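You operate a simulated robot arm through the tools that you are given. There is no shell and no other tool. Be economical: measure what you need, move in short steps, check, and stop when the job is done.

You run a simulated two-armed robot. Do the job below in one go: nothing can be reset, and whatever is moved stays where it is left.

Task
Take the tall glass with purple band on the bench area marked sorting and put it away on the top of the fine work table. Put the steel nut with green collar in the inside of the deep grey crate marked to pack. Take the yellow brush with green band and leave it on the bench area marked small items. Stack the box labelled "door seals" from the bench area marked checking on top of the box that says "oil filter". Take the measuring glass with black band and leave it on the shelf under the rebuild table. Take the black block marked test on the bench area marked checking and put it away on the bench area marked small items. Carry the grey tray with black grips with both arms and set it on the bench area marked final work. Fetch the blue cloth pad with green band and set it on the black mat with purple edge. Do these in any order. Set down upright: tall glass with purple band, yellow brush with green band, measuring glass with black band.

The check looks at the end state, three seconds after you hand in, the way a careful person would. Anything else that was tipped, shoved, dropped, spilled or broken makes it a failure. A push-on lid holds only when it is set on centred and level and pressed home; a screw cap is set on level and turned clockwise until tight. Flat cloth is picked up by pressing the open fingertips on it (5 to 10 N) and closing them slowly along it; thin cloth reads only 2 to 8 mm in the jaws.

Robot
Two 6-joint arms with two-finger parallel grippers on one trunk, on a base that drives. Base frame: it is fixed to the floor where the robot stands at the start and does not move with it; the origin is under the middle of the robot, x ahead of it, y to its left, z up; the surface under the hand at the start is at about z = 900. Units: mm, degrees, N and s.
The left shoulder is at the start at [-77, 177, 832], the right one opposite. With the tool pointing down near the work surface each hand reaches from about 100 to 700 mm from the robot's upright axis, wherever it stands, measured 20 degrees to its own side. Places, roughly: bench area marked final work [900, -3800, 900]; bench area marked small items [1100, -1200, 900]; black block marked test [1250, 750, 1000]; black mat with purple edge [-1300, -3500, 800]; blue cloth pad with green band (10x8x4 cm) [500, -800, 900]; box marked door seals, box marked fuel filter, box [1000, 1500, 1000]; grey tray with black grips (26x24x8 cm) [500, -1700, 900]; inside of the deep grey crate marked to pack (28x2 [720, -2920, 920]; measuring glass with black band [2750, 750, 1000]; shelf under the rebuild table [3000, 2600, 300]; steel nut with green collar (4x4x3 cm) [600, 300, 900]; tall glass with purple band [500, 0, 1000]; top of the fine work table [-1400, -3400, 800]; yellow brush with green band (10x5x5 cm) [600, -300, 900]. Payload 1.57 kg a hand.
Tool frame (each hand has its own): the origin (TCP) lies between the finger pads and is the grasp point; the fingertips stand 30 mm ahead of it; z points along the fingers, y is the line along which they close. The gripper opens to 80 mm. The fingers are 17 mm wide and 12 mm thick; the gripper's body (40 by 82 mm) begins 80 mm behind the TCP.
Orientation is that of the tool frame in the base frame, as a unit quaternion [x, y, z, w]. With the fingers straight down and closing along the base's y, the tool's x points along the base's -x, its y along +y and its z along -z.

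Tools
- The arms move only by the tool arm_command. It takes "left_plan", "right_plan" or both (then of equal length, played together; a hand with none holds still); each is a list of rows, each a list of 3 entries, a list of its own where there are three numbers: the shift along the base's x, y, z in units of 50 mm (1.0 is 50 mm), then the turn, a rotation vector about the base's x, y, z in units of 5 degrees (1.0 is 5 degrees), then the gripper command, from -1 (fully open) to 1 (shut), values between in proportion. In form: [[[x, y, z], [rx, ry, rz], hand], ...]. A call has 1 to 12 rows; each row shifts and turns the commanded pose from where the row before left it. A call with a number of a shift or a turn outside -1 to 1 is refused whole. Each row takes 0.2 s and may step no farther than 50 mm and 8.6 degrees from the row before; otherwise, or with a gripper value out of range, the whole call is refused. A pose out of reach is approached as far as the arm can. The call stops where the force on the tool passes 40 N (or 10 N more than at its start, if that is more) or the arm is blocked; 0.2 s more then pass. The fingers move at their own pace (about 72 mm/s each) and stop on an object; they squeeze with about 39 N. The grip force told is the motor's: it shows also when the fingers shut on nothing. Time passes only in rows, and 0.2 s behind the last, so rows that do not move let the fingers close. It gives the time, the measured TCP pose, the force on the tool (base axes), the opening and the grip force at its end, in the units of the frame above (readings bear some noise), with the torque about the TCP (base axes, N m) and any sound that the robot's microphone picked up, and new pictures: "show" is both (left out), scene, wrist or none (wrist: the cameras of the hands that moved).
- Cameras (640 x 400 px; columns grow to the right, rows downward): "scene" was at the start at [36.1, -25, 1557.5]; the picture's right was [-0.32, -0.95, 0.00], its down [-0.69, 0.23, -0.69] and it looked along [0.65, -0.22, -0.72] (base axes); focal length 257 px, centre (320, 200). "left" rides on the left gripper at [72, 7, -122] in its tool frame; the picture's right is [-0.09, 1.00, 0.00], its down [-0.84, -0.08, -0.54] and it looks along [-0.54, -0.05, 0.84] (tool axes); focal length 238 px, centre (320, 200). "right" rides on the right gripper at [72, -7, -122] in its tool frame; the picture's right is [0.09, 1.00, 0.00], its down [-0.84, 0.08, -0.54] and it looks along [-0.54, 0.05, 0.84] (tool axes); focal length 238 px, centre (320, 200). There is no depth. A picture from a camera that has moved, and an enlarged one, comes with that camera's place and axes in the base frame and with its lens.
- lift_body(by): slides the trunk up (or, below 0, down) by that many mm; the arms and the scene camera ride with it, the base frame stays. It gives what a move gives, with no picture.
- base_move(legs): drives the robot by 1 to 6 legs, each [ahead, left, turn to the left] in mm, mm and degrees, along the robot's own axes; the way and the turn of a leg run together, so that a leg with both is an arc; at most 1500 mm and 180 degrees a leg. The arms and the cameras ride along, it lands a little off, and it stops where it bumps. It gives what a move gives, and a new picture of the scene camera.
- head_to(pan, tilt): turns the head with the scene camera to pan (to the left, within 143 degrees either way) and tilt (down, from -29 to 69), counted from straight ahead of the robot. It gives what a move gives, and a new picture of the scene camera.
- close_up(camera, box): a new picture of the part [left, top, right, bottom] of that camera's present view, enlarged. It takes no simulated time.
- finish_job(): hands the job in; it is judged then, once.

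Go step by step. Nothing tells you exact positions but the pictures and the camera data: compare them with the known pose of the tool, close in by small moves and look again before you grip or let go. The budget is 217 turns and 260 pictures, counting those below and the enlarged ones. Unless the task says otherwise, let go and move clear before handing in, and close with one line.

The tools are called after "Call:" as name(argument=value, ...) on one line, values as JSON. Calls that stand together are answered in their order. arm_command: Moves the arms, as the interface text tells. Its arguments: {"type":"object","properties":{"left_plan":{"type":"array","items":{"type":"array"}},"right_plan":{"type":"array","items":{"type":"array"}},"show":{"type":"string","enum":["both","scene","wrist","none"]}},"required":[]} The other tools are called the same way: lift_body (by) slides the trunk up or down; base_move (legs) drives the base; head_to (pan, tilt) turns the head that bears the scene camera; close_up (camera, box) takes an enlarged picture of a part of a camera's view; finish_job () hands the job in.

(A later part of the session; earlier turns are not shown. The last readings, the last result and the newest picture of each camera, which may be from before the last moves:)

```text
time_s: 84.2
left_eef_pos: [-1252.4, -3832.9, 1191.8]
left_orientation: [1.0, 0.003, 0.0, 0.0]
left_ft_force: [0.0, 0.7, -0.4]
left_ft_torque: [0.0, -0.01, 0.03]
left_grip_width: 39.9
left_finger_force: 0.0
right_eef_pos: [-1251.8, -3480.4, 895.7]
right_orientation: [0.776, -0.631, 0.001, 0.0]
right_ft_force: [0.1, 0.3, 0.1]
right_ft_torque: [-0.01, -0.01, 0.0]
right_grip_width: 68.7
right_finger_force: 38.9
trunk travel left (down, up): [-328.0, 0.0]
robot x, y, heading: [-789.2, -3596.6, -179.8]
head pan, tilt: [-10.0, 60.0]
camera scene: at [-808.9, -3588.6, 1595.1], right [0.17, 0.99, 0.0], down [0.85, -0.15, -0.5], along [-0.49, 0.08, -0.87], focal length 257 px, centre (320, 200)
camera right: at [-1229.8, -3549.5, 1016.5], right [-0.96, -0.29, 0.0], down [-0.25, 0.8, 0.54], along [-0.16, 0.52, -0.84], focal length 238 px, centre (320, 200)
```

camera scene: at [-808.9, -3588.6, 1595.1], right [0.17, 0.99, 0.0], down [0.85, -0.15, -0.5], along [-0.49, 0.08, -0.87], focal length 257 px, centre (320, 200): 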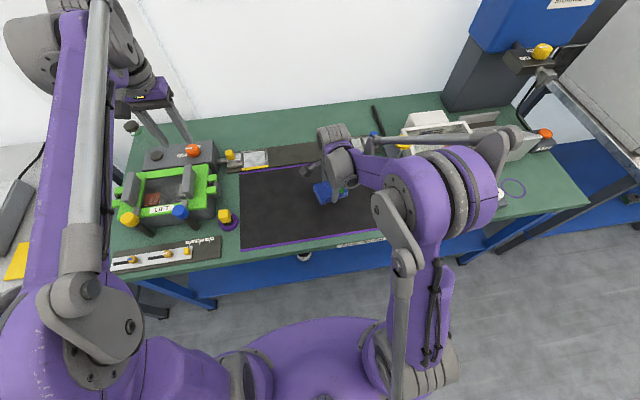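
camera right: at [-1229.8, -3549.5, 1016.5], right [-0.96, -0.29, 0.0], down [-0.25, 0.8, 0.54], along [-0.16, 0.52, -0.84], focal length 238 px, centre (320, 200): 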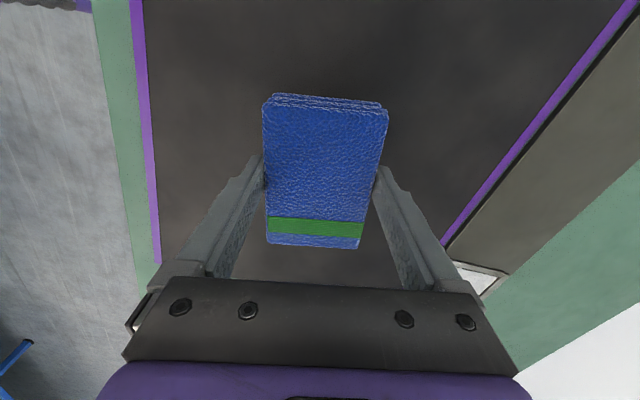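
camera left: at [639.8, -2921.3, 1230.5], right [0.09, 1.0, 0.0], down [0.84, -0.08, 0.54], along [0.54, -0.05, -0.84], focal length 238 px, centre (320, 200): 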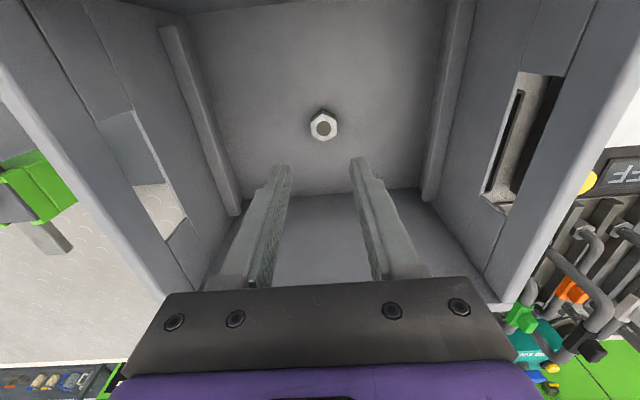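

Call:
arm_command(right_plan=[[[0, 0, -0.5], [0, 0, 0], 1], [[0, 0, -0.44], [0, 0, 0], 1], [[0, 0, -0.06], [0, 0, 0], 1], [[0, 0, -0.06], [0, 0, 0], 1], [[0, 0, 0], [0, 0, 0], 1]], show="wrist")

```text
time_s: 84.8
left_eef_pos: [-1253.3, -3833.0, 1191.6]
left_orientation: [1.0, 0.002, -0.001, 0.0]
left_ft_force: [-0.6, -0.5, 0.0]
left_ft_torque: [-0.01, -0.02, 0.01]
left_grip_width: 40.0
left_finger_force: 0.1
right_eef_pos: [-1250.0, -3480.8, 857.2]
right_orientation: [0.776, -0.631, 0.0, 0.0]
right_ft_force: [-0.5, -0.1, 13.0]
right_ft_torque: [-0.02, 0.0, -0.05]
right_grip_width: 68.7
right_finger_force: 38.8
trunk travel left (down, up): [-328.0, 0.0]
robot x, y, heading: [-785.7, -3597.0, -179.9]
head pan, tilt: [-10.0, 60.0]
stopped in row 2 (right hand): the force on the tool passed its limit at 67 N (the readings are from after the stop); the commanded pose is now the measured one
camera right: at [-1228.2, -3548.9, 979.4], right [-0.96, -0.29, 0.0], down [-0.25, 0.8, 0.54], along [-0.16, 0.52, -0.84], focal length 238 px, centre (320, 200)
```

right: 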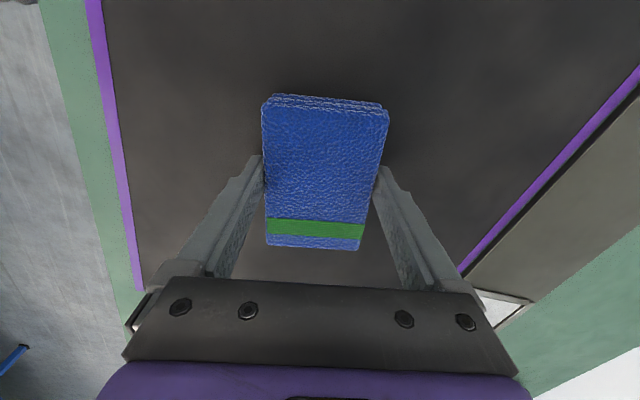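

Call:
arm_command(right_plan=[[[0, 0, 0], [0, 0, 0], -0.8], [[0, 0, 0], [0, 0, 0], -1], [[0, 0, 0.3], [0, 0, 0], -1], [[0, 0, 0.8], [0, 0, 0], -1], [[0, 0, 1], [0, 0, 0], -1], [[0, 0, 1], [0, 0, 0], -1], [[0, 0, 1], [0, 0, 0], -1], [[0, 0, 1], [0, 0, 0], -1]])

```text
time_s: 86.6
left_eef_pos: [-1252.6, -3833.1, 1191.1]
left_orientation: [1.0, 0.003, 0.0, 0.0]
left_ft_force: [-0.7, 0.5, 0.4]
left_ft_torque: [-0.02, 0.01, 0.03]
left_grip_width: 40.2
left_finger_force: 0.1
right_eef_pos: [-1248.7, -3478.6, 1114.8]
right_orientation: [0.776, -0.631, 0.0, -0.001]
right_ft_force: [0.9, 0.3, -0.5]
right_ft_torque: [0.01, -0.01, -0.01]
right_grip_width: 80.0
right_finger_force: 0.1
trunk travel left (down, up): [-328.0, 0.0]
robot x, y, heading: [-786.7, -3600.3, -179.9]
head pan, tilt: [-10.0, 60.0]
camera scene: at [-809.0, -3588.7, 1595.2], right [0.17, 0.99, 0.0], down [0.85, -0.15, -0.5], along [-0.49, 0.08, -0.87], focal length 257 px, centre (320, 200)
camera right: at [-1227.0, -3547.4, 1236.2], right [-0.96, -0.29, 0.0], down [-0.25, 0.8, 0.54], along [-0.16, 0.52, -0.84], focal length 238 px, centre (320, 200)
```

scene: 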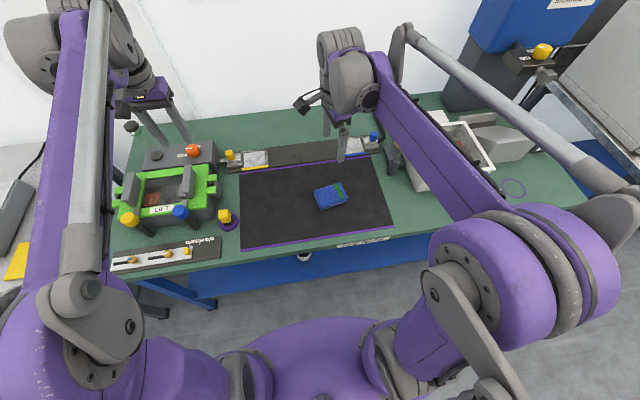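
right: 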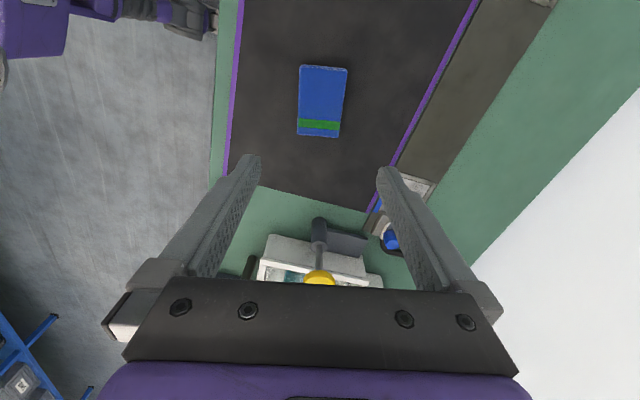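

Pad is on the mat. Next I back off, turn to face the bench again, and look at the final work area and the way around its end.

Call:
arm_command(right_plan=[[[0.5, 0.5, 0.5], [0, 0, 1], -1], [[0.6, 0.3, 0.5], [0, 0, 1], -1], [[0.6, 0.3, 0], [0, 0, 1], -1], [[0, 0, 0], [0, 0, 1], -1], [[0, 0, 0], [0, 0, 1], -1], [[0, 0, 0], [0, 0, 1], -1], [[0, 0, 0], [0, 0, 1], -1], [[0, 0, 0], [0, 0, 1], -1], [[0, 0, 0], [0, 0, 1], -1], [[0, 0, 0], [0, 0, 1], -1], [[0, 0, 0], [0, 0, 1], -1], [[0, 0, 0], [0, 0, 1], -1]], left_plan=[[[0.2, 0, 0], [0, 0, 0], -1], [[0.3, 0.1, 0], [0, 0, 0], -1], [[0.3, 0.1, 0], [0, 0, 0], -1], [[0.3, 0.1, 0], [0, 0, 0], -1], [[0.3, 0.1, 0], [0, 0, 0], -1], [[0.3, 0.1, 0], [0, 0, 0], -1], [[0.3, 0, 0], [0, 0, 0], -1], [[0, 0, 0], [0, 0, 0], -1], [[0, 0, 0], [0, 0, 0], -1], [[0, 0, 0], [0, 0, 0], -1], [[0, 0, 0], [0, 0, 0], -1], [[0, 0, 0], [0, 0, 0], -1]], show="none")

Call:
head_to(pan=-30, tilt=30)

Call:
base_move(legs=[[-400, 0, 0], [0, 0, 180]])

```text
time_s: 89.2
left_eef_pos: [-1153.7, -3805.8, 1189.0]
left_orientation: [1.0, 0.003, 0.0, 0.0]
left_ft_force: [-0.5, 0.4, -0.2]
left_ft_torque: [-0.02, 0.0, 0.02]
left_grip_width: 80.2
left_finger_force: 0.1
right_eef_pos: [-1165.1, -3425.3, 1161.9]
right_orientation: [0.987, -0.158, 0.0, 0.0]
right_ft_force: [0.1, 0.5, -0.2]
right_ft_torque: [0.01, 0.03, 0.01]
right_grip_width: 80.1
right_finger_force: 0.1
trunk travel left (down, up): [-328.0, 0.0]
robot x, y, heading: [-789.3, -3600.8, -179.7]
head pan, tilt: [-10.0, 60.0]
```

```text
time_s: 90.2
left_eef_pos: [-1153.1, -3806.3, 1190.3]
left_orientation: [1.0, 0.002, 0.001, 0.001]
left_ft_force: [-0.5, 0.0, 0.8]
left_ft_torque: [-0.02, -0.01, -0.01]
left_grip_width: 79.9
left_finger_force: 0.0
right_eef_pos: [-1165.1, -3425.1, 1161.0]
right_orientation: [0.987, -0.16, 0.0, 0.0]
right_ft_force: [-0.3, 0.8, 0.6]
right_ft_torque: [0.0, 0.0, 0.03]
right_grip_width: 80.0
right_finger_force: 0.1
trunk travel left (down, up): [-328.0, 0.0]
robot x, y, heading: [-790.3, -3600.4, -179.8]
head pan, tilt: [-30.0, 30.0]
camera scene: at [-822.1, -3555.0, 1637.2], right [0.5, 0.87, 0.0], down [0.43, -0.25, -0.87], along [-0.75, 0.43, -0.5], focal length 257 px, centre (320, 200)
```

scene: 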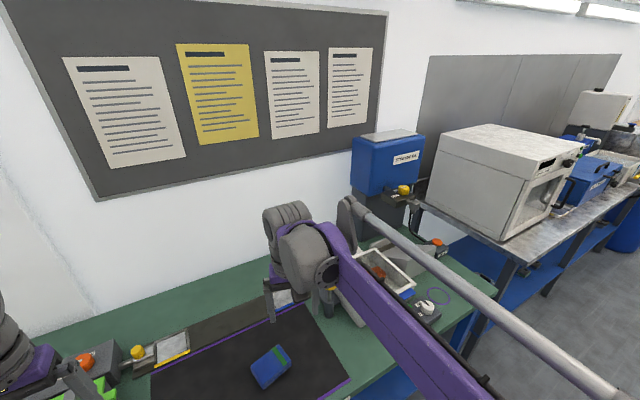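

```text
time_s: 100.0
left_eef_pos: [-7.7, -3395.8, 1188.9]
left_orientation: [0.001, 1.0, 0.0, 0.0]
left_ft_force: [-0.6, 0.4, 0.6]
left_ft_torque: [-0.02, -0.01, -0.01]
left_grip_width: 79.8
left_finger_force: 0.0
right_eef_pos: [1.4, -3775.5, 1161.2]
right_orientation: [0.162, 0.987, 0.0, 0.0]
right_ft_force: [-0.1, -0.4, 0.0]
right_ft_torque: [-0.01, -0.01, 0.03]
right_grip_width: 80.0
right_finger_force: 0.0
trunk travel left (down, up): [-328.0, 0.0]
robot x, y, heading: [-373.1, -3595.4, -0.1]
head pan, tilt: [-30.0, 30.0]
camera scene: at [-337.3, -3642.8, 1637.2], right [-0.5, -0.86, 0.0], down [-0.43, 0.25, -0.87], along [0.75, -0.44, -0.5], focal length 257 px, centre (320, 200)
```

scene: 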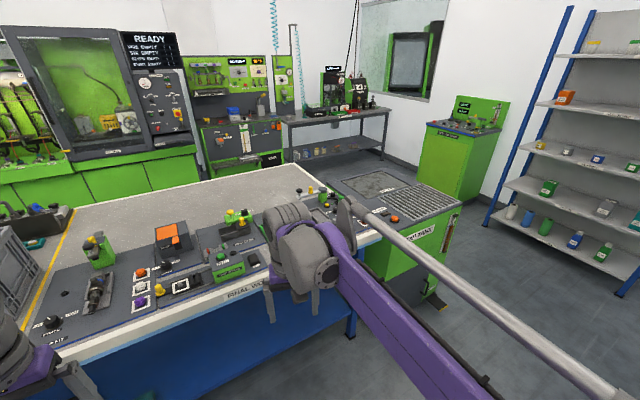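

Call:
head_to(pan=0, tilt=42)

Call:
base_move(legs=[[0, 1400, 0], [0, 490, 0]])

```text
time_s: 101.0
left_eef_pos: [-8.4, -3395.4, 1189.9]
left_orientation: [0.002, 1.0, 0.0, 0.001]
left_ft_force: [-0.9, -0.2, 0.0]
left_ft_torque: [-0.01, -0.02, 0.02]
left_grip_width: 79.9
left_finger_force: 0.1
right_eef_pos: [2.1, -3776.8, 1161.9]
right_orientation: [0.162, 0.987, 0.0, 0.0]
right_ft_force: [0.2, 0.0, 0.5]
right_ft_torque: [-0.02, 0.0, 0.03]
right_grip_width: 80.1
right_finger_force: 0.1
trunk travel left (down, up): [-328.0, 0.0]
robot x, y, heading: [-372.0, -3599.7, -0.2]
head pan, tilt: [0.0, 42.0]
camera scene: at [-331.8, -3597.6, 1619.0], right [0.0, -1.0, 0.0], down [-0.67, 0.0, -0.74], along [0.74, 0.0, -0.67], focal length 257 px, centre (320, 200)
```

scene: 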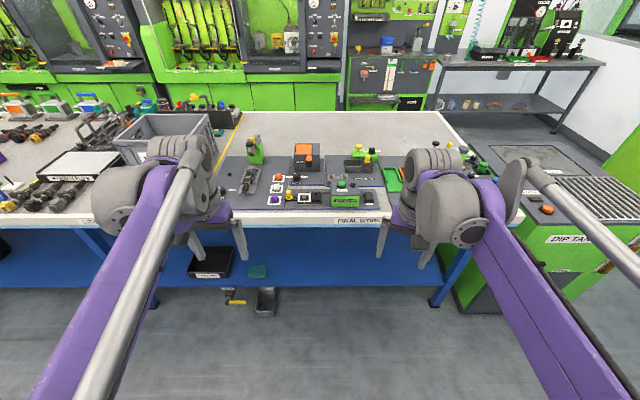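

```text
time_s: 118.1
left_eef_pos: [-11.5, -1467.4, 1189.2]
left_orientation: [-0.003, 1.0, 0.0, 0.0]
left_ft_force: [0.3, 1.1, 0.7]
left_ft_torque: [-0.01, -0.02, 0.02]
left_grip_width: 80.0
left_finger_force: 0.1
right_eef_pos: [2.7, -1848.0, 1162.0]
right_orientation: [0.157, 0.988, 0.0, 0.0]
right_ft_force: [-0.7, -0.3, -0.3]
right_ft_torque: [-0.03, 0.02, -0.01]
right_grip_width: 79.9
right_finger_force: 0.1
trunk travel left (down, up): [-328.0, 0.0]
robot x, y, heading: [-377.2, -1677.6, 0.4]
head pan, tilt: [0.0, 42.0]
camera scene: at [-333.8, -1673.0, 1618.9], right [0.01, -1.0, 0.0], down [-0.67, 0.0, -0.74], along [0.74, 0.01, -0.67], focal length 257 px, centre (320, 200)
```

scene: 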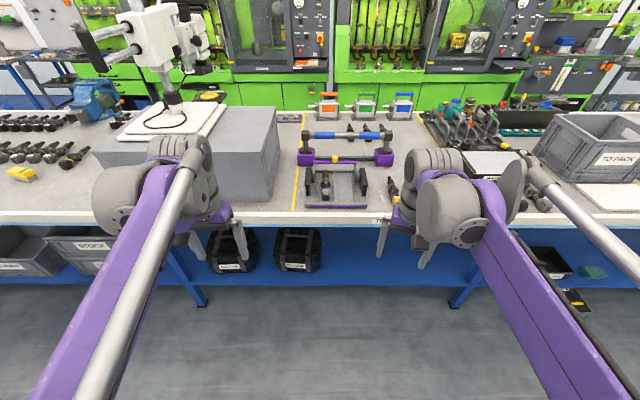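

Call:
close_up(camera="scene", box=[280, 100, 440, 220])

```text
3.33 times, centred on (360, 160) of scene
camera zoom: at [-333.8, -1673.0, 1618.9], right [0.01, -1.0, 0.0], down [-0.67, 0.0, -0.74], along [0.74, 0.01, -0.67], focal length 857 px, centre (187, 333)
```

zoom: 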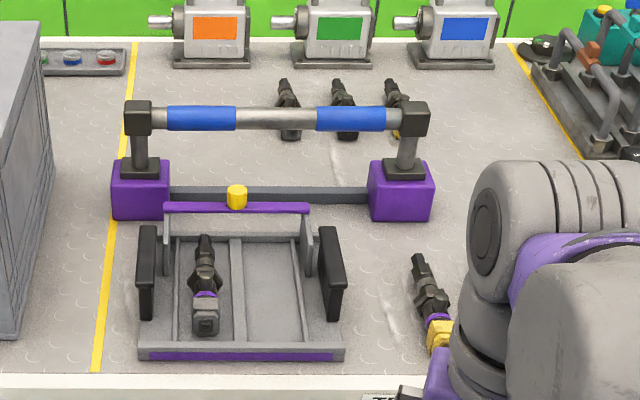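

The tray with black side grips is centred near (530,-1727). I bring the hands to the grip spacing and square the right hand, then drive up.

Call:
arm_command(left_plan=[[[0, -0.45, 0.2], [0, 0, 0], -1], [[0, -0.45, 0], [0, 0, 0], -1], [[0, -0.45, 0], [0, 0, 0], -1], [[0, -0.45, 0], [0, 0, 0], -1], [[0, 0, 0], [0, 0, 0], -1]], right_plan=[[[0, 0.2, 0.8], [0, 0, 0.9], -1], [[0, 0.3, 0], [0, 0, 0.9], -1], [[0, 0.3, 0], [0, 0, 0.9], -1], [[0, 0.3, 0], [0, 0, 0.9], -1], [[0, 0, 0], [0, 0, 0], -1]], show="none")

Call:
head_to(pan=0, tilt=55)

Call:
base_move(legs=[[0, -50, -0.4], [400, 0, 0]])

```text
time_s: 119.3
left_eef_pos: [-14.0, -1556.4, 1200.5]
left_orientation: [-0.005, 1.0, 0.0, -0.001]
left_ft_force: [0.0, -1.3, 0.5]
left_ft_torque: [0.0, 0.0, 0.02]
left_grip_width: 80.1
left_finger_force: 0.1
right_eef_pos: [2.6, -1793.7, 1201.7]
right_orientation: [0.0, 1.0, -0.001, 0.0]
right_ft_force: [0.3, -0.5, 0.4]
right_ft_torque: [0.0, 0.01, 0.02]
right_grip_width: 80.1
right_finger_force: 0.0
trunk travel left (down, up): [-328.0, 0.0]
robot x, y, heading: [-374.9, -1674.0, 0.5]
head pan, tilt: [0.0, 42.0]
```

```text
time_s: 120.1
left_eef_pos: [-12.9, -1557.1, 1201.7]
left_orientation: [-0.004, 1.0, 0.001, 0.0]
left_ft_force: [-1.0, -0.3, -0.2]
left_ft_torque: [-0.01, -0.03, 0.04]
left_grip_width: 80.0
left_finger_force: 0.1
right_eef_pos: [2.0, -1793.7, 1200.7]
right_orientation: [0.001, 1.0, 0.0, 0.0]
right_ft_force: [0.5, -0.3, -0.2]
right_ft_torque: [-0.01, 0.0, 0.02]
right_grip_width: 80.1
right_finger_force: 0.1
trunk travel left (down, up): [-328.0, 0.0]
robot x, y, heading: [-373.8, -1673.9, 0.3]
head pan, tilt: [0.0, 55.0]
camera scene: at [-345.2, -1673.0, 1601.2], right [0.01, -1.0, 0.0], down [-0.82, -0.01, -0.57], along [0.57, 0.0, -0.82], focal length 257 px, centre (320, 200)
```

scene: 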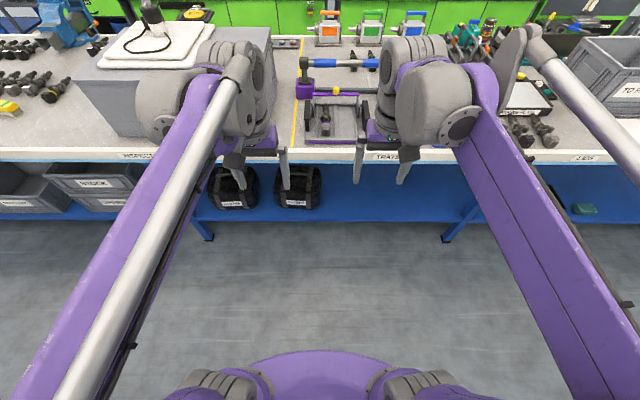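

```text
time_s: 123.3
left_eef_pos: [381.4, -1608.3, 1199.8]
left_orientation: [0.0, 1.0, 0.001, 0.001]
left_ft_force: [-0.2, 0.4, 0.8]
left_ft_torque: [0.01, -0.01, -0.01]
left_grip_width: 80.1
left_finger_force: 0.0
right_eef_pos: [394.7, -1845.5, 1203.1]
right_orientation: [0.006, 1.0, 0.0, 0.001]
right_ft_force: [-0.6, -0.4, -0.1]
right_ft_torque: [0.0, -0.02, 0.0]
right_grip_width: 79.9
right_finger_force: 0.1
trunk travel left (down, up): [-328.0, 0.0]
robot x, y, heading: [19.4, -1721.9, -0.0]
head pan, tilt: [0.0, 55.0]
camera scene: at [48.1, -1722.1, 1601.0], right [0.0, -1.0, 0.0], down [-0.82, 0.0, -0.57], along [0.57, 0.0, -0.82], focal length 257 px, centre (320, 200)
```

scene: 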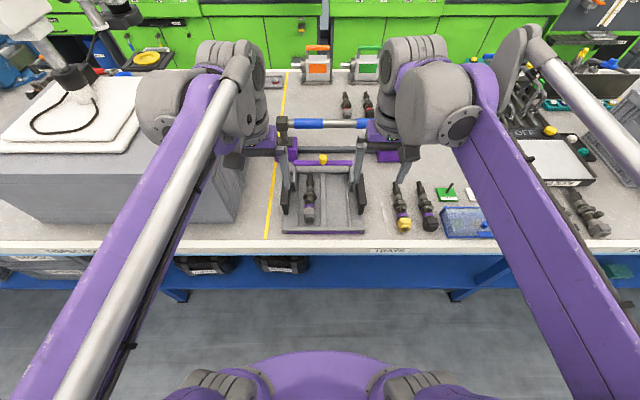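

Call:
arm_command(left_plan=[[[0.8, -0.05, -0.5], [0, 0, 0], -1], [[0.8, -0.05, -0.5], [0, 0, 0], -1], [[0.8, -0.05, -0.5], [0, 0, 0], -1], [[0, 0, -0.6], [0, 0, 0], -1], [[0, 0, 0], [0, 0, 0], -1]], right_plan=[[[0.7, 0, -0.5], [0, 0, 0], -1], [[0.7, 0, -0.5], [0, 0, 0], -1], [[0.7, 0, -0.5], [0, 0, 0], -1], [[0, 0, -0.6], [0, 0, 0], -1], [[0, 0, 0], [0, 0, 0], -1]], show="wrist")

```text
time_s: 124.5
left_eef_pos: [505.5, -1615.4, 1096.2]
left_orientation: [0.001, 1.0, 0.0, 0.0]
left_ft_force: [0.5, -0.1, -1.5]
left_ft_torque: [0.03, 0.02, -0.02]
left_grip_width: 79.9
left_finger_force: 0.0
right_eef_pos: [500.2, -1844.8, 1097.8]
right_orientation: [0.005, 1.0, 0.0, 0.0]
right_ft_force: [0.0, 0.2, -0.3]
right_ft_torque: [0.01, -0.04, 0.01]
right_grip_width: 80.0
right_finger_force: 0.1
trunk travel left (down, up): [-328.0, 0.0]
robot x, y, heading: [17.0, -1723.2, 0.2]
head pan, tilt: [0.0, 55.0]
camera right: at [429.2, -1851.1, 1219.7], right [-0.08, 1.0, 0.0], down [0.84, 0.07, 0.54], along [0.54, 0.04, -0.84], focal length 238 px, centre (320, 200)
camera left: at [432.1, -1608.7, 1218.5], right [0.09, 1.0, 0.0], down [0.84, -0.08, 0.54], along [0.54, -0.05, -0.84], focal length 238 px, centre (320, 200)
```

right: 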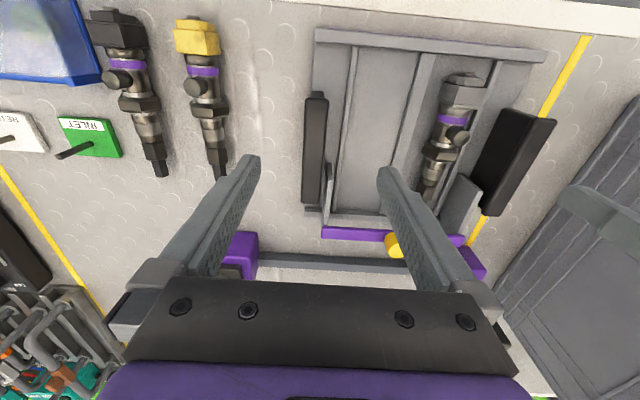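
left: 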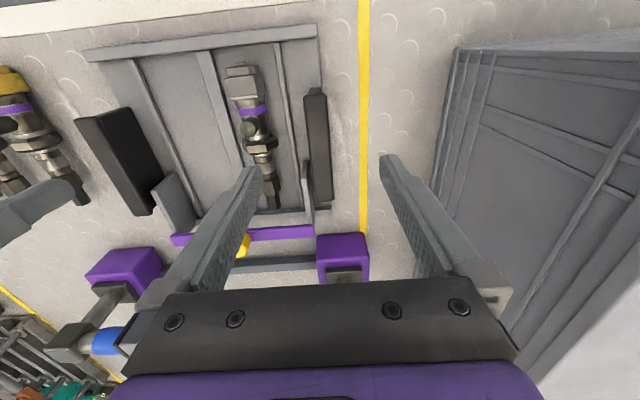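

Call:
arm_command(left_plan=[[[0.34, -0.07, -0.5], [0, 0, 0], -0.25], [[0, 0, -0.6], [0, 0, 0], -0.25], [[0, 0, -0.7], [0, 0, 0], -0.25], [[0, 0, 0], [0, 0, 0], -0.25]], right_plan=[[[0.46, -0.1, -0.5], [0, 0, 0], -0.25], [[0, 0, -0.6], [0, 0, 0], -0.25], [[0, 0, -0.7], [0, 0, 0], -0.25], [[0, 0, 0], [0, 0, 0], -0.25]], show="wrist")

```text
time_s: 125.5
left_eef_pos: [522.2, -1619.4, 1006.3]
left_orientation: [0.001, 1.0, -0.001, 0.0]
left_ft_force: [-0.1, 0.7, 0.0]
left_ft_torque: [-0.01, 0.02, -0.03]
left_grip_width: 50.0
left_finger_force: 0.1
right_eef_pos: [521.1, -1852.1, 1005.0]
right_orientation: [0.005, 1.0, 0.0, 0.0]
right_ft_force: [0.0, -0.1, -0.6]
right_ft_torque: [0.0, -0.02, -0.01]
right_grip_width: 49.9
right_finger_force: 0.0
trunk travel left (down, up): [-328.0, 0.0]
robot x, y, heading: [21.5, -1721.1, -0.1]
head pan, tilt: [0.0, 55.0]
camera right: at [449.9, -1856.8, 1125.9], right [-0.08, 1.0, 0.0], down [0.84, 0.07, 0.54], along [0.54, 0.04, -0.84], focal length 238 px, centre (320, 200)
camera left: at [450.2, -1614.4, 1128.3], right [0.09, 1.0, 0.0], down [0.84, -0.08, 0.54], along [0.54, -0.05, -0.84], focal length 238 px, centre (320, 200)
```

right: 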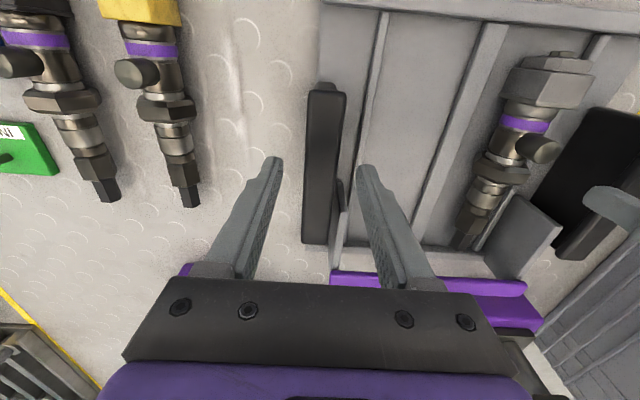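
left: 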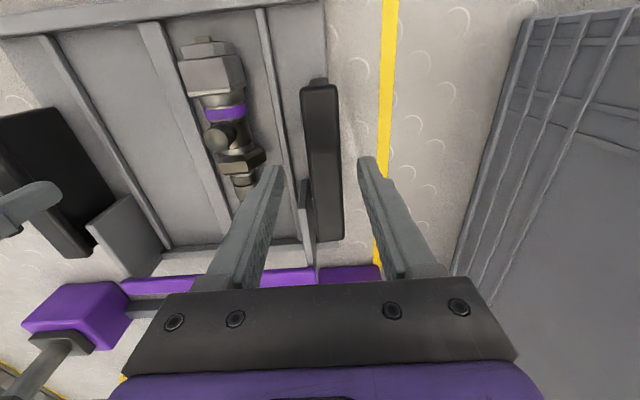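

Call:
arm_command(left_plan=[[[-0.12, 0.02, -0.3], [0, 0, 0], -0.25], [[0, 0, -0.4], [0, 0, 0], -0.25], [[0, 0, -0.36], [0, 0, 0], -0.25], [[0, 0, 0], [0, 0, 0], -0.25]], right_plan=[[[-0.12, 0.04, -0.3], [0, 0, 0], -0.25], [[0, 0, -0.4], [0, 0, 0], -0.25], [[0, 0, -0.36], [0, 0, 0], -0.25], [[0, 0, 0], [0, 0, 0], -0.25]], show="wrist")

```text
time_s: 126.5
left_eef_pos: [514.0, -1619.9, 953.1]
left_orientation: [0.002, 1.0, 0.001, 0.0]
left_ft_force: [0.6, 0.6, -0.9]
left_ft_torque: [-0.03, -0.01, -0.02]
left_grip_width: 50.1
left_finger_force: 0.1
right_eef_pos: [515.9, -1847.7, 953.4]
right_orientation: [0.005, 1.0, 0.0, 0.0]
right_ft_force: [-0.7, 0.1, 0.2]
right_ft_torque: [0.0, 0.03, 0.0]
right_grip_width: 50.1
right_finger_force: 0.1
trunk travel left (down, up): [-328.0, 0.0]
robot x, y, heading: [20.2, -1722.7, -0.0]
head pan, tilt: [0.0, 55.0]
camera right: at [446.1, -1853.8, 1076.1], right [-0.08, 1.0, 0.0], down [0.84, 0.07, 0.54], along [0.54, 0.04, -0.84], focal length 238 px, centre (320, 200)
camera left: at [442.6, -1613.7, 1075.1], right [0.09, 1.0, 0.0], down [0.84, -0.08, 0.54], along [0.54, -0.05, -0.84], focal length 238 px, centre (320, 200)
```

right: 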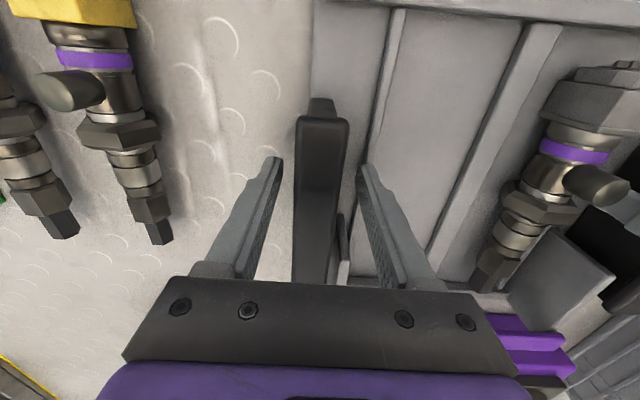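
left: 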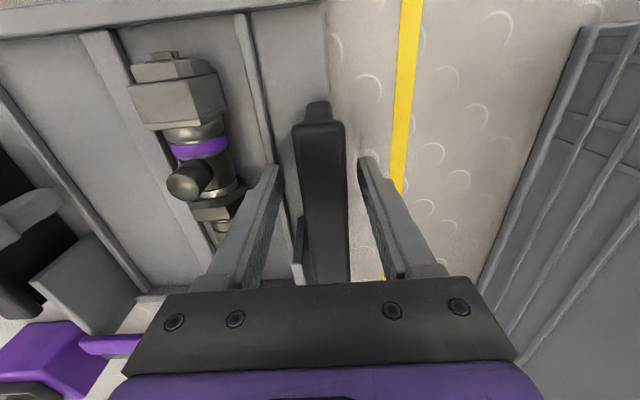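

Call:
arm_command(left_plan=[[[0, 0, 0], [0, 0, 0], 0.3], [[0, 0, 0], [0, 0, 0], 1], [[0, 0, 0], [0, 0, 0], 1], [[0, 0, 0.2], [0, 0, 0], 1], [[0, 0, 0.3], [0, 0, 0], 1], [[0, 0, 0], [0, 0, 0], 1]], right_plan=[[[0, 0, 0], [0, 0, 0], 0.3], [[0, 0, 0], [0, 0, 0], 1], [[0, 0, 0], [0, 0, 0], 1], [[0, 0, 0.2], [0, 0, 0], 1], [[0, 0, 0.3], [0, 0, 0], 1], [[0, 0, 0], [0, 0, 0], 1]])

```text
time_s: 127.9
left_eef_pos: [517.2, -1617.9, 978.1]
left_orientation: [0.0, 1.0, 0.002, 0.0]
left_ft_force: [-1.0, 35.7, -5.0]
left_ft_torque: [-0.64, 0.18, -0.28]
left_grip_width: 23.6
left_finger_force: 35.8
right_eef_pos: [515.4, -1852.3, 977.8]
right_orientation: [0.005, 1.0, -0.002, 0.0]
right_ft_force: [0.0, -34.7, -3.3]
right_ft_torque: [0.6, -0.02, 0.05]
right_grip_width: 23.6
right_finger_force: 36.0
trunk travel left (down, up): [-328.0, 0.0]
robot x, y, heading: [15.9, -1724.9, -0.1]
head pan, tilt: [0.0, 55.0]
camera scene: at [49.8, -1722.2, 1601.2], right [0.0, -1.0, 0.0], down [-0.82, 0.0, -0.57], along [0.57, 0.0, -0.82], focal length 257 px, centre (320, 200)
camera right: at [446.0, -1856.2, 1100.8], right [-0.08, 1.0, -0.01], down [0.84, 0.07, 0.54], along [0.54, 0.04, -0.84], focal length 238 px, centre (320, 200)
camera left: at [444.0, -1612.2, 1100.1], right [0.09, 1.0, 0.01], down [0.84, -0.08, 0.54], along [0.54, -0.05, -0.84], focal length 238 px, centre (320, 200)
```

scene: 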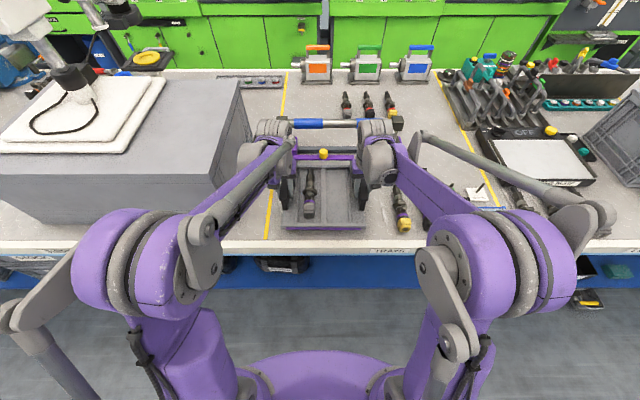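
right: 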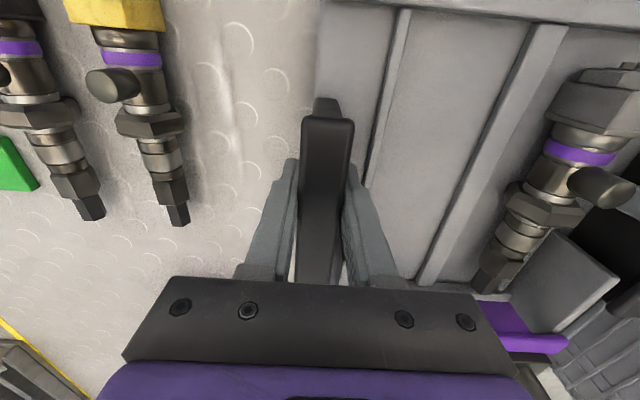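
left: 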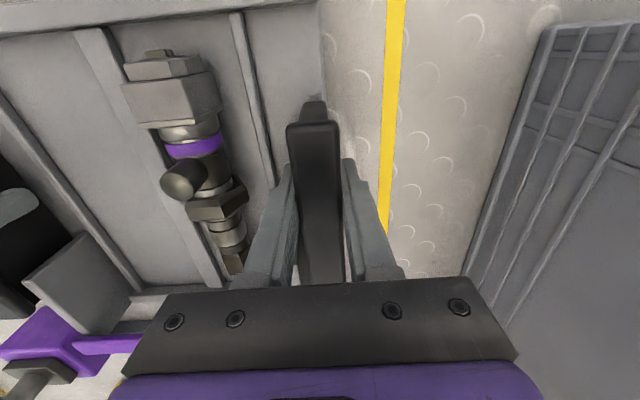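

Call:
arm_command(left_plan=[[[0, 0.03, 0], [0, 0, 0], 1], [[0, 0.03, 0.2], [0, 0, 0], 1], [[0, 0, 0.6], [0, 0, 0], 1], [[0, 0, 0.6], [0, 0, 0], 1], [[0, 0, 0], [0, 0, 0], 1]], right_plan=[[[0, -0.03, 0], [0, 0, 0], 1], [[0, -0.03, 0.2], [0, 0, 0], 1], [[0, 0, 0.6], [0, 0, 0], 1], [[0, 0, 0.6], [0, 0, 0], 1], [[0, 0, 0], [0, 0, 0], 1]], show="none")

```text
time_s: 129.1
left_eef_pos: [511.9, -1616.3, 1047.4]
left_orientation: [0.0, 1.0, 0.0, 0.001]
left_ft_force: [5.8, 12.0, -5.9]
left_ft_torque: [-0.11, -0.23, 0.6]
left_grip_width: 23.8
left_finger_force: 35.6
right_eef_pos: [518.7, -1850.2, 1046.3]
right_orientation: [0.005, 1.0, 0.0, -0.001]
right_ft_force: [-5.5, -11.9, -2.2]
right_ft_torque: [0.17, 0.35, 0.73]
right_grip_width: 23.5
right_finger_force: 35.8
trunk travel left (down, up): [-328.0, 0.0]
robot x, y, heading: [19.6, -1725.7, -0.1]
head pan, tilt: [0.0, 55.0]
```

Call:
arm_command(left_plan=[[[0, 0, 0.5], [0, 0, 0], 1], [[-0.3, 0, 0.5], [0, 0, 0], 1], [[-0.4, 0, 0.3], [0, 0, 0], 1], [[-0.4, 0, 0.3], [0, 0, 0], 1], [[0, 0, 0], [0, 0, 0], 1]], right_plan=[[[0, 0, 0.5], [0, 0, 0], 1], [[-0.3, 0, 0.5], [0, 0, 0], 1], [[-0.4, 0, 0.3], [0, 0, 0], 1], [[-0.4, 0, 0.3], [0, 0, 0], 1], [[0, 0, 0], [0, 0, 0], 1]], show="none")

Call:
head_to(pan=-40, tilt=30)

Call:
base_move(legs=[[-400, 0, 0], [0, -1500, 0], [0, -1500, 0], [0, -700, 0]])

```text
time_s: 130.3
left_eef_pos: [457.2, -1616.9, 1127.5]
left_orientation: [0.0, 1.0, 0.0, -0.001]
left_ft_force: [5.2, 7.0, -5.2]
left_ft_torque: [0.0, 0.56, 0.51]
left_grip_width: 23.6
left_finger_force: 36.1
right_eef_pos: [463.9, -1851.6, 1125.8]
right_orientation: [0.005, 1.0, 0.0, 0.0]
right_ft_force: [-4.0, -7.1, -2.2]
right_ft_torque: [0.26, -0.4, 0.63]
right_grip_width: 23.4
right_finger_force: 35.6
trunk travel left (down, up): [-328.0, 0.0]
robot x, y, heading: [18.0, -1720.5, 0.2]
head pan, tilt: [0.0, 55.0]
```

```text
time_s: 131.3
left_eef_pos: [456.8, -1617.5, 1126.6]
left_orientation: [0.0, 1.0, 0.0, 0.0]
left_ft_force: [4.5, -1.3, -5.6]
left_ft_torque: [0.01, 0.11, 0.5]
left_grip_width: 23.7
left_finger_force: 36.7
right_eef_pos: [462.1, -1851.4, 1127.2]
right_orientation: [0.004, 1.0, 0.0, 0.0]
right_ft_force: [-5.1, 1.0, -3.2]
right_ft_torque: [-0.08, -0.02, 0.6]
right_grip_width: 23.9
right_finger_force: 35.8
trunk travel left (down, up): [-328.0, 0.0]
robot x, y, heading: [19.7, -1724.4, -0.2]
head pan, tilt: [-40.0, 30.0]
camera scene: at [46.6, -1780.2, 1637.2], right [-0.64, -0.77, 0.0], down [-0.38, 0.32, -0.87], along [0.66, -0.56, -0.5], focal length 257 px, centre (320, 200)
```

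scene: 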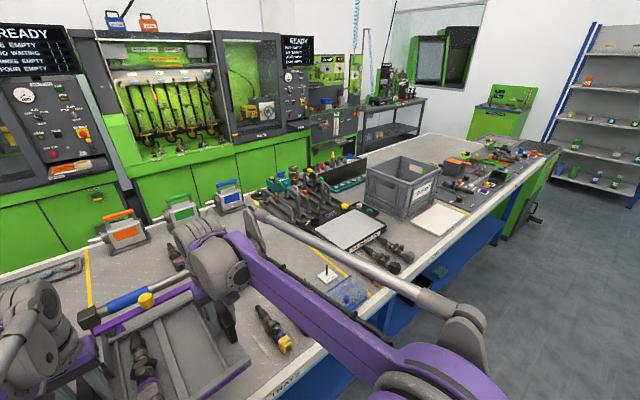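

```text
time_s: 165.7
left_eef_pos: [188.6, -5269.8, 1126.3]
left_orientation: [-0.037, 0.999, 0.0, 0.001]
left_ft_force: [7.3, -21.0, -5.0]
left_ft_torque: [0.35, 0.23, 0.42]
left_grip_width: 23.6
left_finger_force: 35.6
right_eef_pos: [212.6, -5503.8, 1127.4]
right_orientation: [-0.033, 0.999, -0.001, 0.001]
right_ft_force: [-6.6, 20.6, -3.3]
right_ft_torque: [-0.36, -0.04, 0.6]
right_grip_width: 23.6
right_finger_force: 35.9
trunk travel left (down, up): [-328.0, 0.0]
robot x, y, heading: [-239.9, -5410.9, 4.2]
head pan, tilt: [-40.0, 30.0]
camera scene: at [-207.8, -5464.5, 1637.2], right [-0.58, -0.81, 0.0], down [-0.41, 0.29, -0.87], along [0.7, -0.51, -0.5], focal length 257 px, centre (320, 200)
```

scene: 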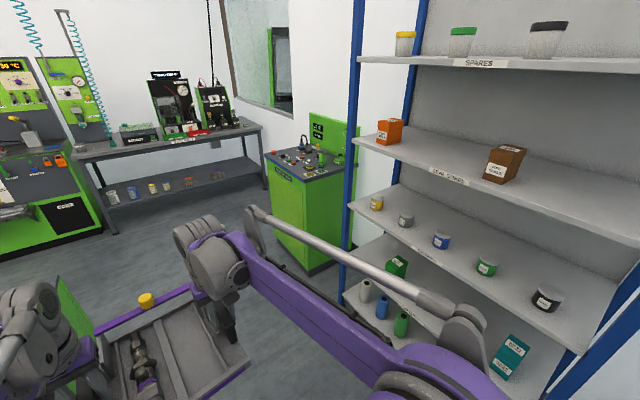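

Call:
base_move(legs=[[0, -240, -4.2], [1500, 0, 0], [640, 0, 0], [0, 0, 180]])

```text
time_s: 185.8
left_eef_pos: [1433.8, -5733.2, 1126.2]
left_orientation: [0.999, -0.035, -0.001, -0.001]
left_ft_force: [-3.6, 4.8, -5.1]
left_ft_torque: [-0.1, -0.17, 0.35]
left_grip_width: 23.5
left_finger_force: 36.2
right_eef_pos: [1444.5, -5499.0, 1126.5]
right_orientation: [0.999, -0.039, 0.0, 0.0]
right_ft_force: [3.8, -4.9, -3.4]
right_ft_torque: [0.06, 0.01, 0.58]
right_grip_width: 23.7
right_finger_force: 35.9
trunk travel left (down, up): [-328.0, 0.0]
robot x, y, heading: [1881.2, -5653.8, 175.8]
head pan, tilt: [-40.0, 30.0]
camera scene: at [1856.4, -5597.6, 1637.2], right [0.69, 0.72, 0.0], down [0.36, -0.35, -0.87], along [-0.62, 0.6, -0.5], focal length 257 px, centre (320, 200)
```

scene: 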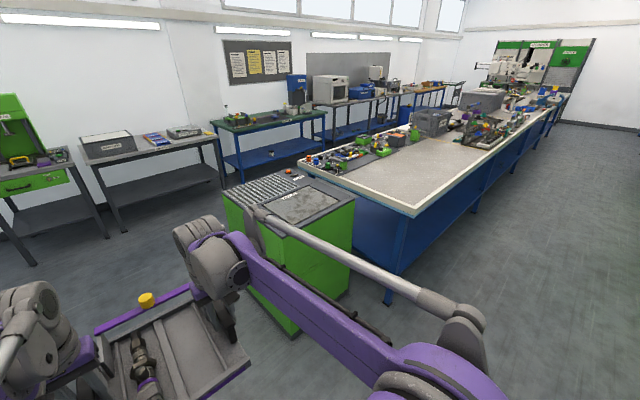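

Call:
base_move(legs=[[0, 0, 4.2], [0, -1500, 0], [0, -320, 0]])

Call:
head_to(pan=0, tilt=45)

```text
time_s: 202.6
left_eef_pos: [1445.8, -3927.3, 1126.9]
left_orientation: [1.0, -0.005, 0.0, -0.001]
left_ft_force: [-3.4, -0.5, -4.9]
left_ft_torque: [-0.04, -0.15, 0.3]
left_grip_width: 23.9
left_finger_force: 36.0
right_eef_pos: [1441.0, -3694.2, 1127.6]
right_orientation: [1.0, -0.008, 0.0, 0.0]
right_ft_force: [3.2, -0.5, -4.3]
right_ft_torque: [0.01, 0.01, 0.55]
right_grip_width: 23.6
right_finger_force: 35.5
trunk travel left (down, up): [-328.0, 0.0]
robot x, y, heading: [1886.1, -3826.6, 179.7]
head pan, tilt: [-40.0, 30.0]
camera scene: at [1859.5, -3766.9, 1637.2], right [0.65, 0.76, 0.0], down [0.38, -0.32, -0.87], along [-0.66, 0.56, -0.5], focal length 257 px, centre (320, 200)
```

scene: 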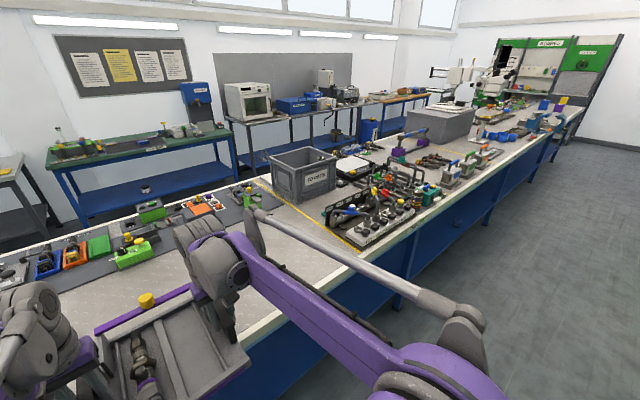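

```text
time_s: 203.7
left_eef_pos: [1445.1, -3927.3, 1126.6]
left_orientation: [1.0, -0.005, 0.0, 0.0]
left_ft_force: [-3.1, -0.8, -5.0]
left_ft_torque: [-0.02, -0.27, 0.32]
left_grip_width: 23.8
left_finger_force: 36.6
right_eef_pos: [1440.8, -3694.6, 1127.5]
right_orientation: [1.0, -0.007, 0.001, 0.0]
right_ft_force: [4.1, -0.1, -2.7]
right_ft_torque: [-0.03, 0.13, 0.59]
right_grip_width: 23.6
right_finger_force: 35.9
trunk travel left (down, up): [-328.0, 0.0]
robot x, y, heading: [1881.2, -3823.9, 179.4]
head pan, tilt: [0.0, 45.0]
camera scene: at [1847.0, -3824.8, 1614.6], right [0.01, 1.0, 0.0], down [0.71, -0.01, -0.71], along [-0.71, 0.01, -0.71], focal length 257 px, centre (320, 200)
```

scene: 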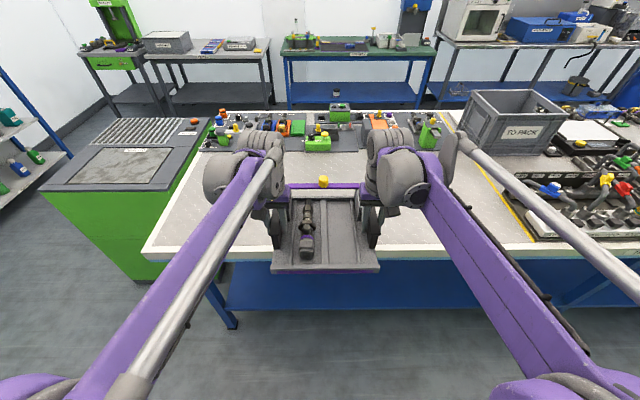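

Call:
base_move(legs=[[210, 0, 0.5]])

Call:
arm_command(left_plan=[[[-0.2, 0, -0.5], [0, 0, 0], 1], [[-0.2, 0, -0.5], [0, 0, 0], 1], [[-0.2, 0, -0.5], [0, 0, 0], 1], [[-0.2, 0, -0.5], [0, 0, 0], 1], [[0, 0, -0.5], [0, 0, 0], 1], [[0, 0, -0.5], [0, 0, 0], 1], [[0, 0, 0], [0, 0, 0], 1]], right_plan=[[[-0.2, 0, -0.5], [0, 0, 0], 1], [[-0.2, 0, -0.5], [0, 0, 0], 1], [[-0.2, 0, -0.5], [0, 0, 0], 1], [[-0.2, 0, -0.5], [0, 0, 0], 1], [[0, 0, -0.5], [0, 0, 0], 1], [[0, 0, -0.5], [0, 0, 0], 1], [[0, 0, 0], [0, 0, 0], 1]], show="scene")

```text
time_s: 205.3
left_eef_pos: [1241.7, -3930.4, 1126.4]
left_orientation: [1.0, 0.0, 0.0, 0.0]
left_ft_force: [-3.7, -0.2, -4.4]
left_ft_torque: [0.01, -0.03, 0.31]
left_grip_width: 23.4
left_finger_force: 35.8
right_eef_pos: [1236.3, -3696.8, 1125.8]
right_orientation: [1.0, -0.005, 0.0, 0.0]
right_ft_force: [4.5, 1.2, -3.6]
right_ft_torque: [0.01, -0.11, 0.57]
right_grip_width: 23.5
right_finger_force: 35.6
trunk travel left (down, up): [-328.0, 0.0]
robot x, y, heading: [1680.8, -3825.9, 180.2]
head pan, tilt: [0.0, 45.0]
camera scene: at [1642.1, -3824.2, 1614.4], right [0.0, 1.0, 0.0], down [0.71, 0.0, -0.71], along [-0.71, 0.0, -0.71], focal length 257 px, centre (320, 200)
```

scene: 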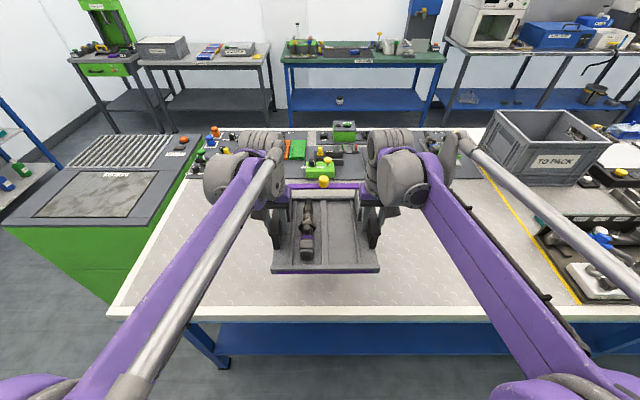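

```text
time_s: 206.9
left_eef_pos: [1202.6, -3931.2, 977.2]
left_orientation: [1.0, 0.0, 0.0, -0.002]
left_ft_force: [-3.9, 5.1, -6.7]
left_ft_torque: [-0.28, 0.24, 0.18]
left_grip_width: 23.7
left_finger_force: 35.8
right_eef_pos: [1195.1, -3697.1, 978.0]
right_orientation: [1.0, -0.003, 0.0, 0.001]
right_ft_force: [3.2, -5.3, -2.3]
right_ft_torque: [0.0, -0.36, 0.41]
right_grip_width: 23.5
right_finger_force: 35.8
trunk travel left (down, up): [-328.0, 0.0]
robot x, y, heading: [1677.1, -3825.7, 180.2]
head pan, tilt: [0.0, 45.0]
camera scene: at [1641.3, -3824.2, 1614.6], right [0.0, 1.0, 0.0], down [0.71, 0.0, -0.71], along [-0.71, 0.0, -0.71], focal length 257 px, centre (320, 200)
```

scene: 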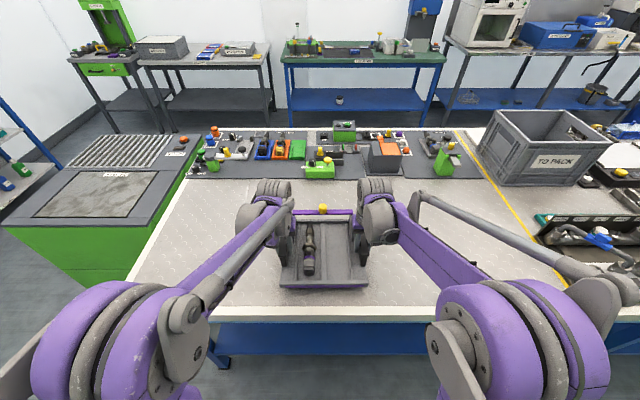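

Clear bench under the tray. Lowering gently to contact.

Call:
arm_command(left_plan=[[[0, 0, -0.3], [0, 0, 0], 1], [[0, 0, -0.1], [0, 0, 0], 1], [[0, 0, -0.06], [0, 0, 0], 1], [[0, 0, -0.05], [0, 0, 0], 1], [[0, 0, 0], [0, 0, 0], 1]], right_plan=[[[0, 0, -0.3], [0, 0, 0], 1], [[0, 0, -0.1], [0, 0, 0], 1], [[0, 0, -0.06], [0, 0, 0], 1], [[0, 0, -0.05], [0, 0, 0], 1], [[0, 0, 0], [0, 0, 0], 1]], show="none")

```text
time_s: 208.1
left_eef_pos: [1202.5, -3929.5, 953.7]
left_orientation: [1.0, 0.0, -0.003, -0.001]
left_ft_force: [-11.6, 23.0, 29.2]
left_ft_torque: [-0.26, -0.43, 0.38]
left_grip_width: 23.7
left_finger_force: 35.8
right_eef_pos: [1194.3, -3697.3, 954.3]
right_orientation: [1.0, -0.004, -0.002, 0.001]
right_ft_force: [2.1, -19.6, 30.9]
right_ft_torque: [0.21, -0.37, 0.51]
right_grip_width: 23.9
right_finger_force: 35.7
trunk travel left (down, up): [-328.0, 0.0]
robot x, y, heading: [1678.9, -3826.7, 180.0]
head pan, tilt: [0.0, 45.0]
```

Call:
arm_command(left_plan=[[[0, 0, 0.04], [0, 0, 0], 1], [[0, 0, 0], [0, 0, 0], 0.2], [[0, 0, 0], [0, 0, 0], -0.25], [[0, 0, 0], [0, 0, 0], -0.25], [[0, 0, 0.6], [0, 0, 0], -0.25], [[0, 0, 1], [0, 0, 0], -0.25], [[0, 0, 1], [0, 0, 0], -0.25], [[0.3, 0, 0.9], [0, 0, 0], -0.25], [[0.3, 0, 0.9], [0, 0, 0], -0.25]], right_plan=[[[0, 0, 0.04], [0, 0, 0], 1], [[0, 0, 0], [0, 0, 0], 0.2], [[0, 0, 0], [0, 0, 0], -0.25], [[0, 0, 0], [0, 0, 0], -0.25], [[0, 0, 0.6], [0, 0, 0], -0.25], [[0, 0, 1], [0, 0, 0], -0.25], [[0, 0, 1], [0, 0, 0], -0.25], [[0.3, 0, 0.9], [0, 0, 0], -0.25], [[0.3, 0, 0.9], [0, 0, 0], -0.25]], show="scene")

```text
time_s: 210.1
left_eef_pos: [1230.4, -3930.2, 1176.5]
left_orientation: [1.0, 0.0, 0.0, -0.001]
left_ft_force: [0.3, 0.1, -0.9]
left_ft_torque: [-0.02, 0.02, -0.04]
left_grip_width: 50.1
left_finger_force: 0.0
right_eef_pos: [1223.8, -3699.4, 1175.5]
right_orientation: [1.0, -0.004, -0.001, 0.0]
right_ft_force: [-0.6, 0.9, -0.2]
right_ft_torque: [0.0, 0.02, -0.04]
right_grip_width: 49.9
right_finger_force: 0.1
trunk travel left (down, up): [-328.0, 0.0]
robot x, y, heading: [1677.1, -3822.2, 180.1]
head pan, tilt: [0.0, 45.0]
camera scene: at [1643.3, -3824.5, 1614.6], right [0.0, 1.0, 0.0], down [0.71, 0.0, -0.71], along [-0.71, 0.0, -0.71], focal length 257 px, centre (320, 200)
```

scene: 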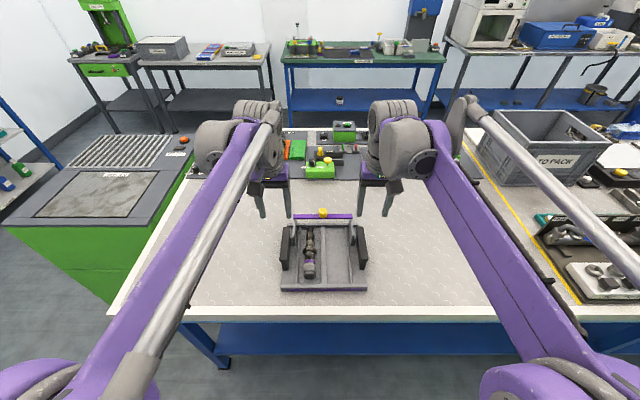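

Tray is set down. Next up the back aisle towards the small items area and the black block.

Call:
base_move(legs=[[-230, 0, 0], [0, -1500, 0], [0, -1150, 0]])

```text
time_s: 234.7
left_eef_pos: [1457.7, -1298.6, 1176.7]
left_orientation: [1.0, 0.014, -0.001, 0.001]
left_ft_force: [0.0, 0.4, -0.1]
left_ft_torque: [0.01, -0.05, 0.0]
left_grip_width: 50.2
left_finger_force: 0.2
right_eef_pos: [1442.6, -1066.5, 1174.3]
right_orientation: [1.0, 0.01, 0.0, 0.0]
right_ft_force: [-0.4, 0.8, 0.4]
right_ft_torque: [-0.01, 0.01, -0.02]
right_grip_width: 49.9
right_finger_force: 0.1
trunk travel left (down, up): [-328.0, 0.0]
robot x, y, heading: [1903.8, -1180.8, -178.6]
head pan, tilt: [0.0, 45.0]
camera scene: at [1866.2, -1180.1, 1614.6], right [-0.03, 1.0, 0.0], down [0.71, 0.02, -0.71], along [-0.71, -0.02, -0.71], focal length 257 px, centre (320, 200)
```

scene: 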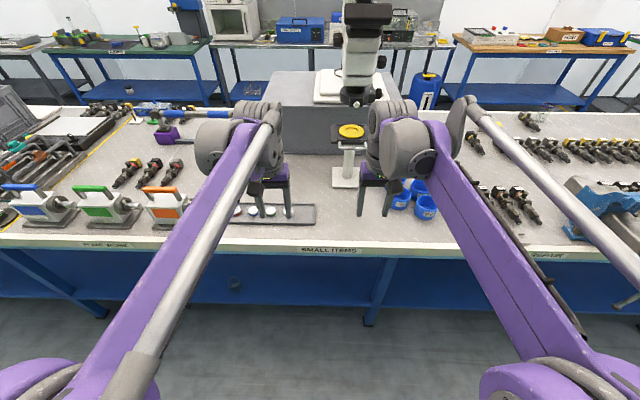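

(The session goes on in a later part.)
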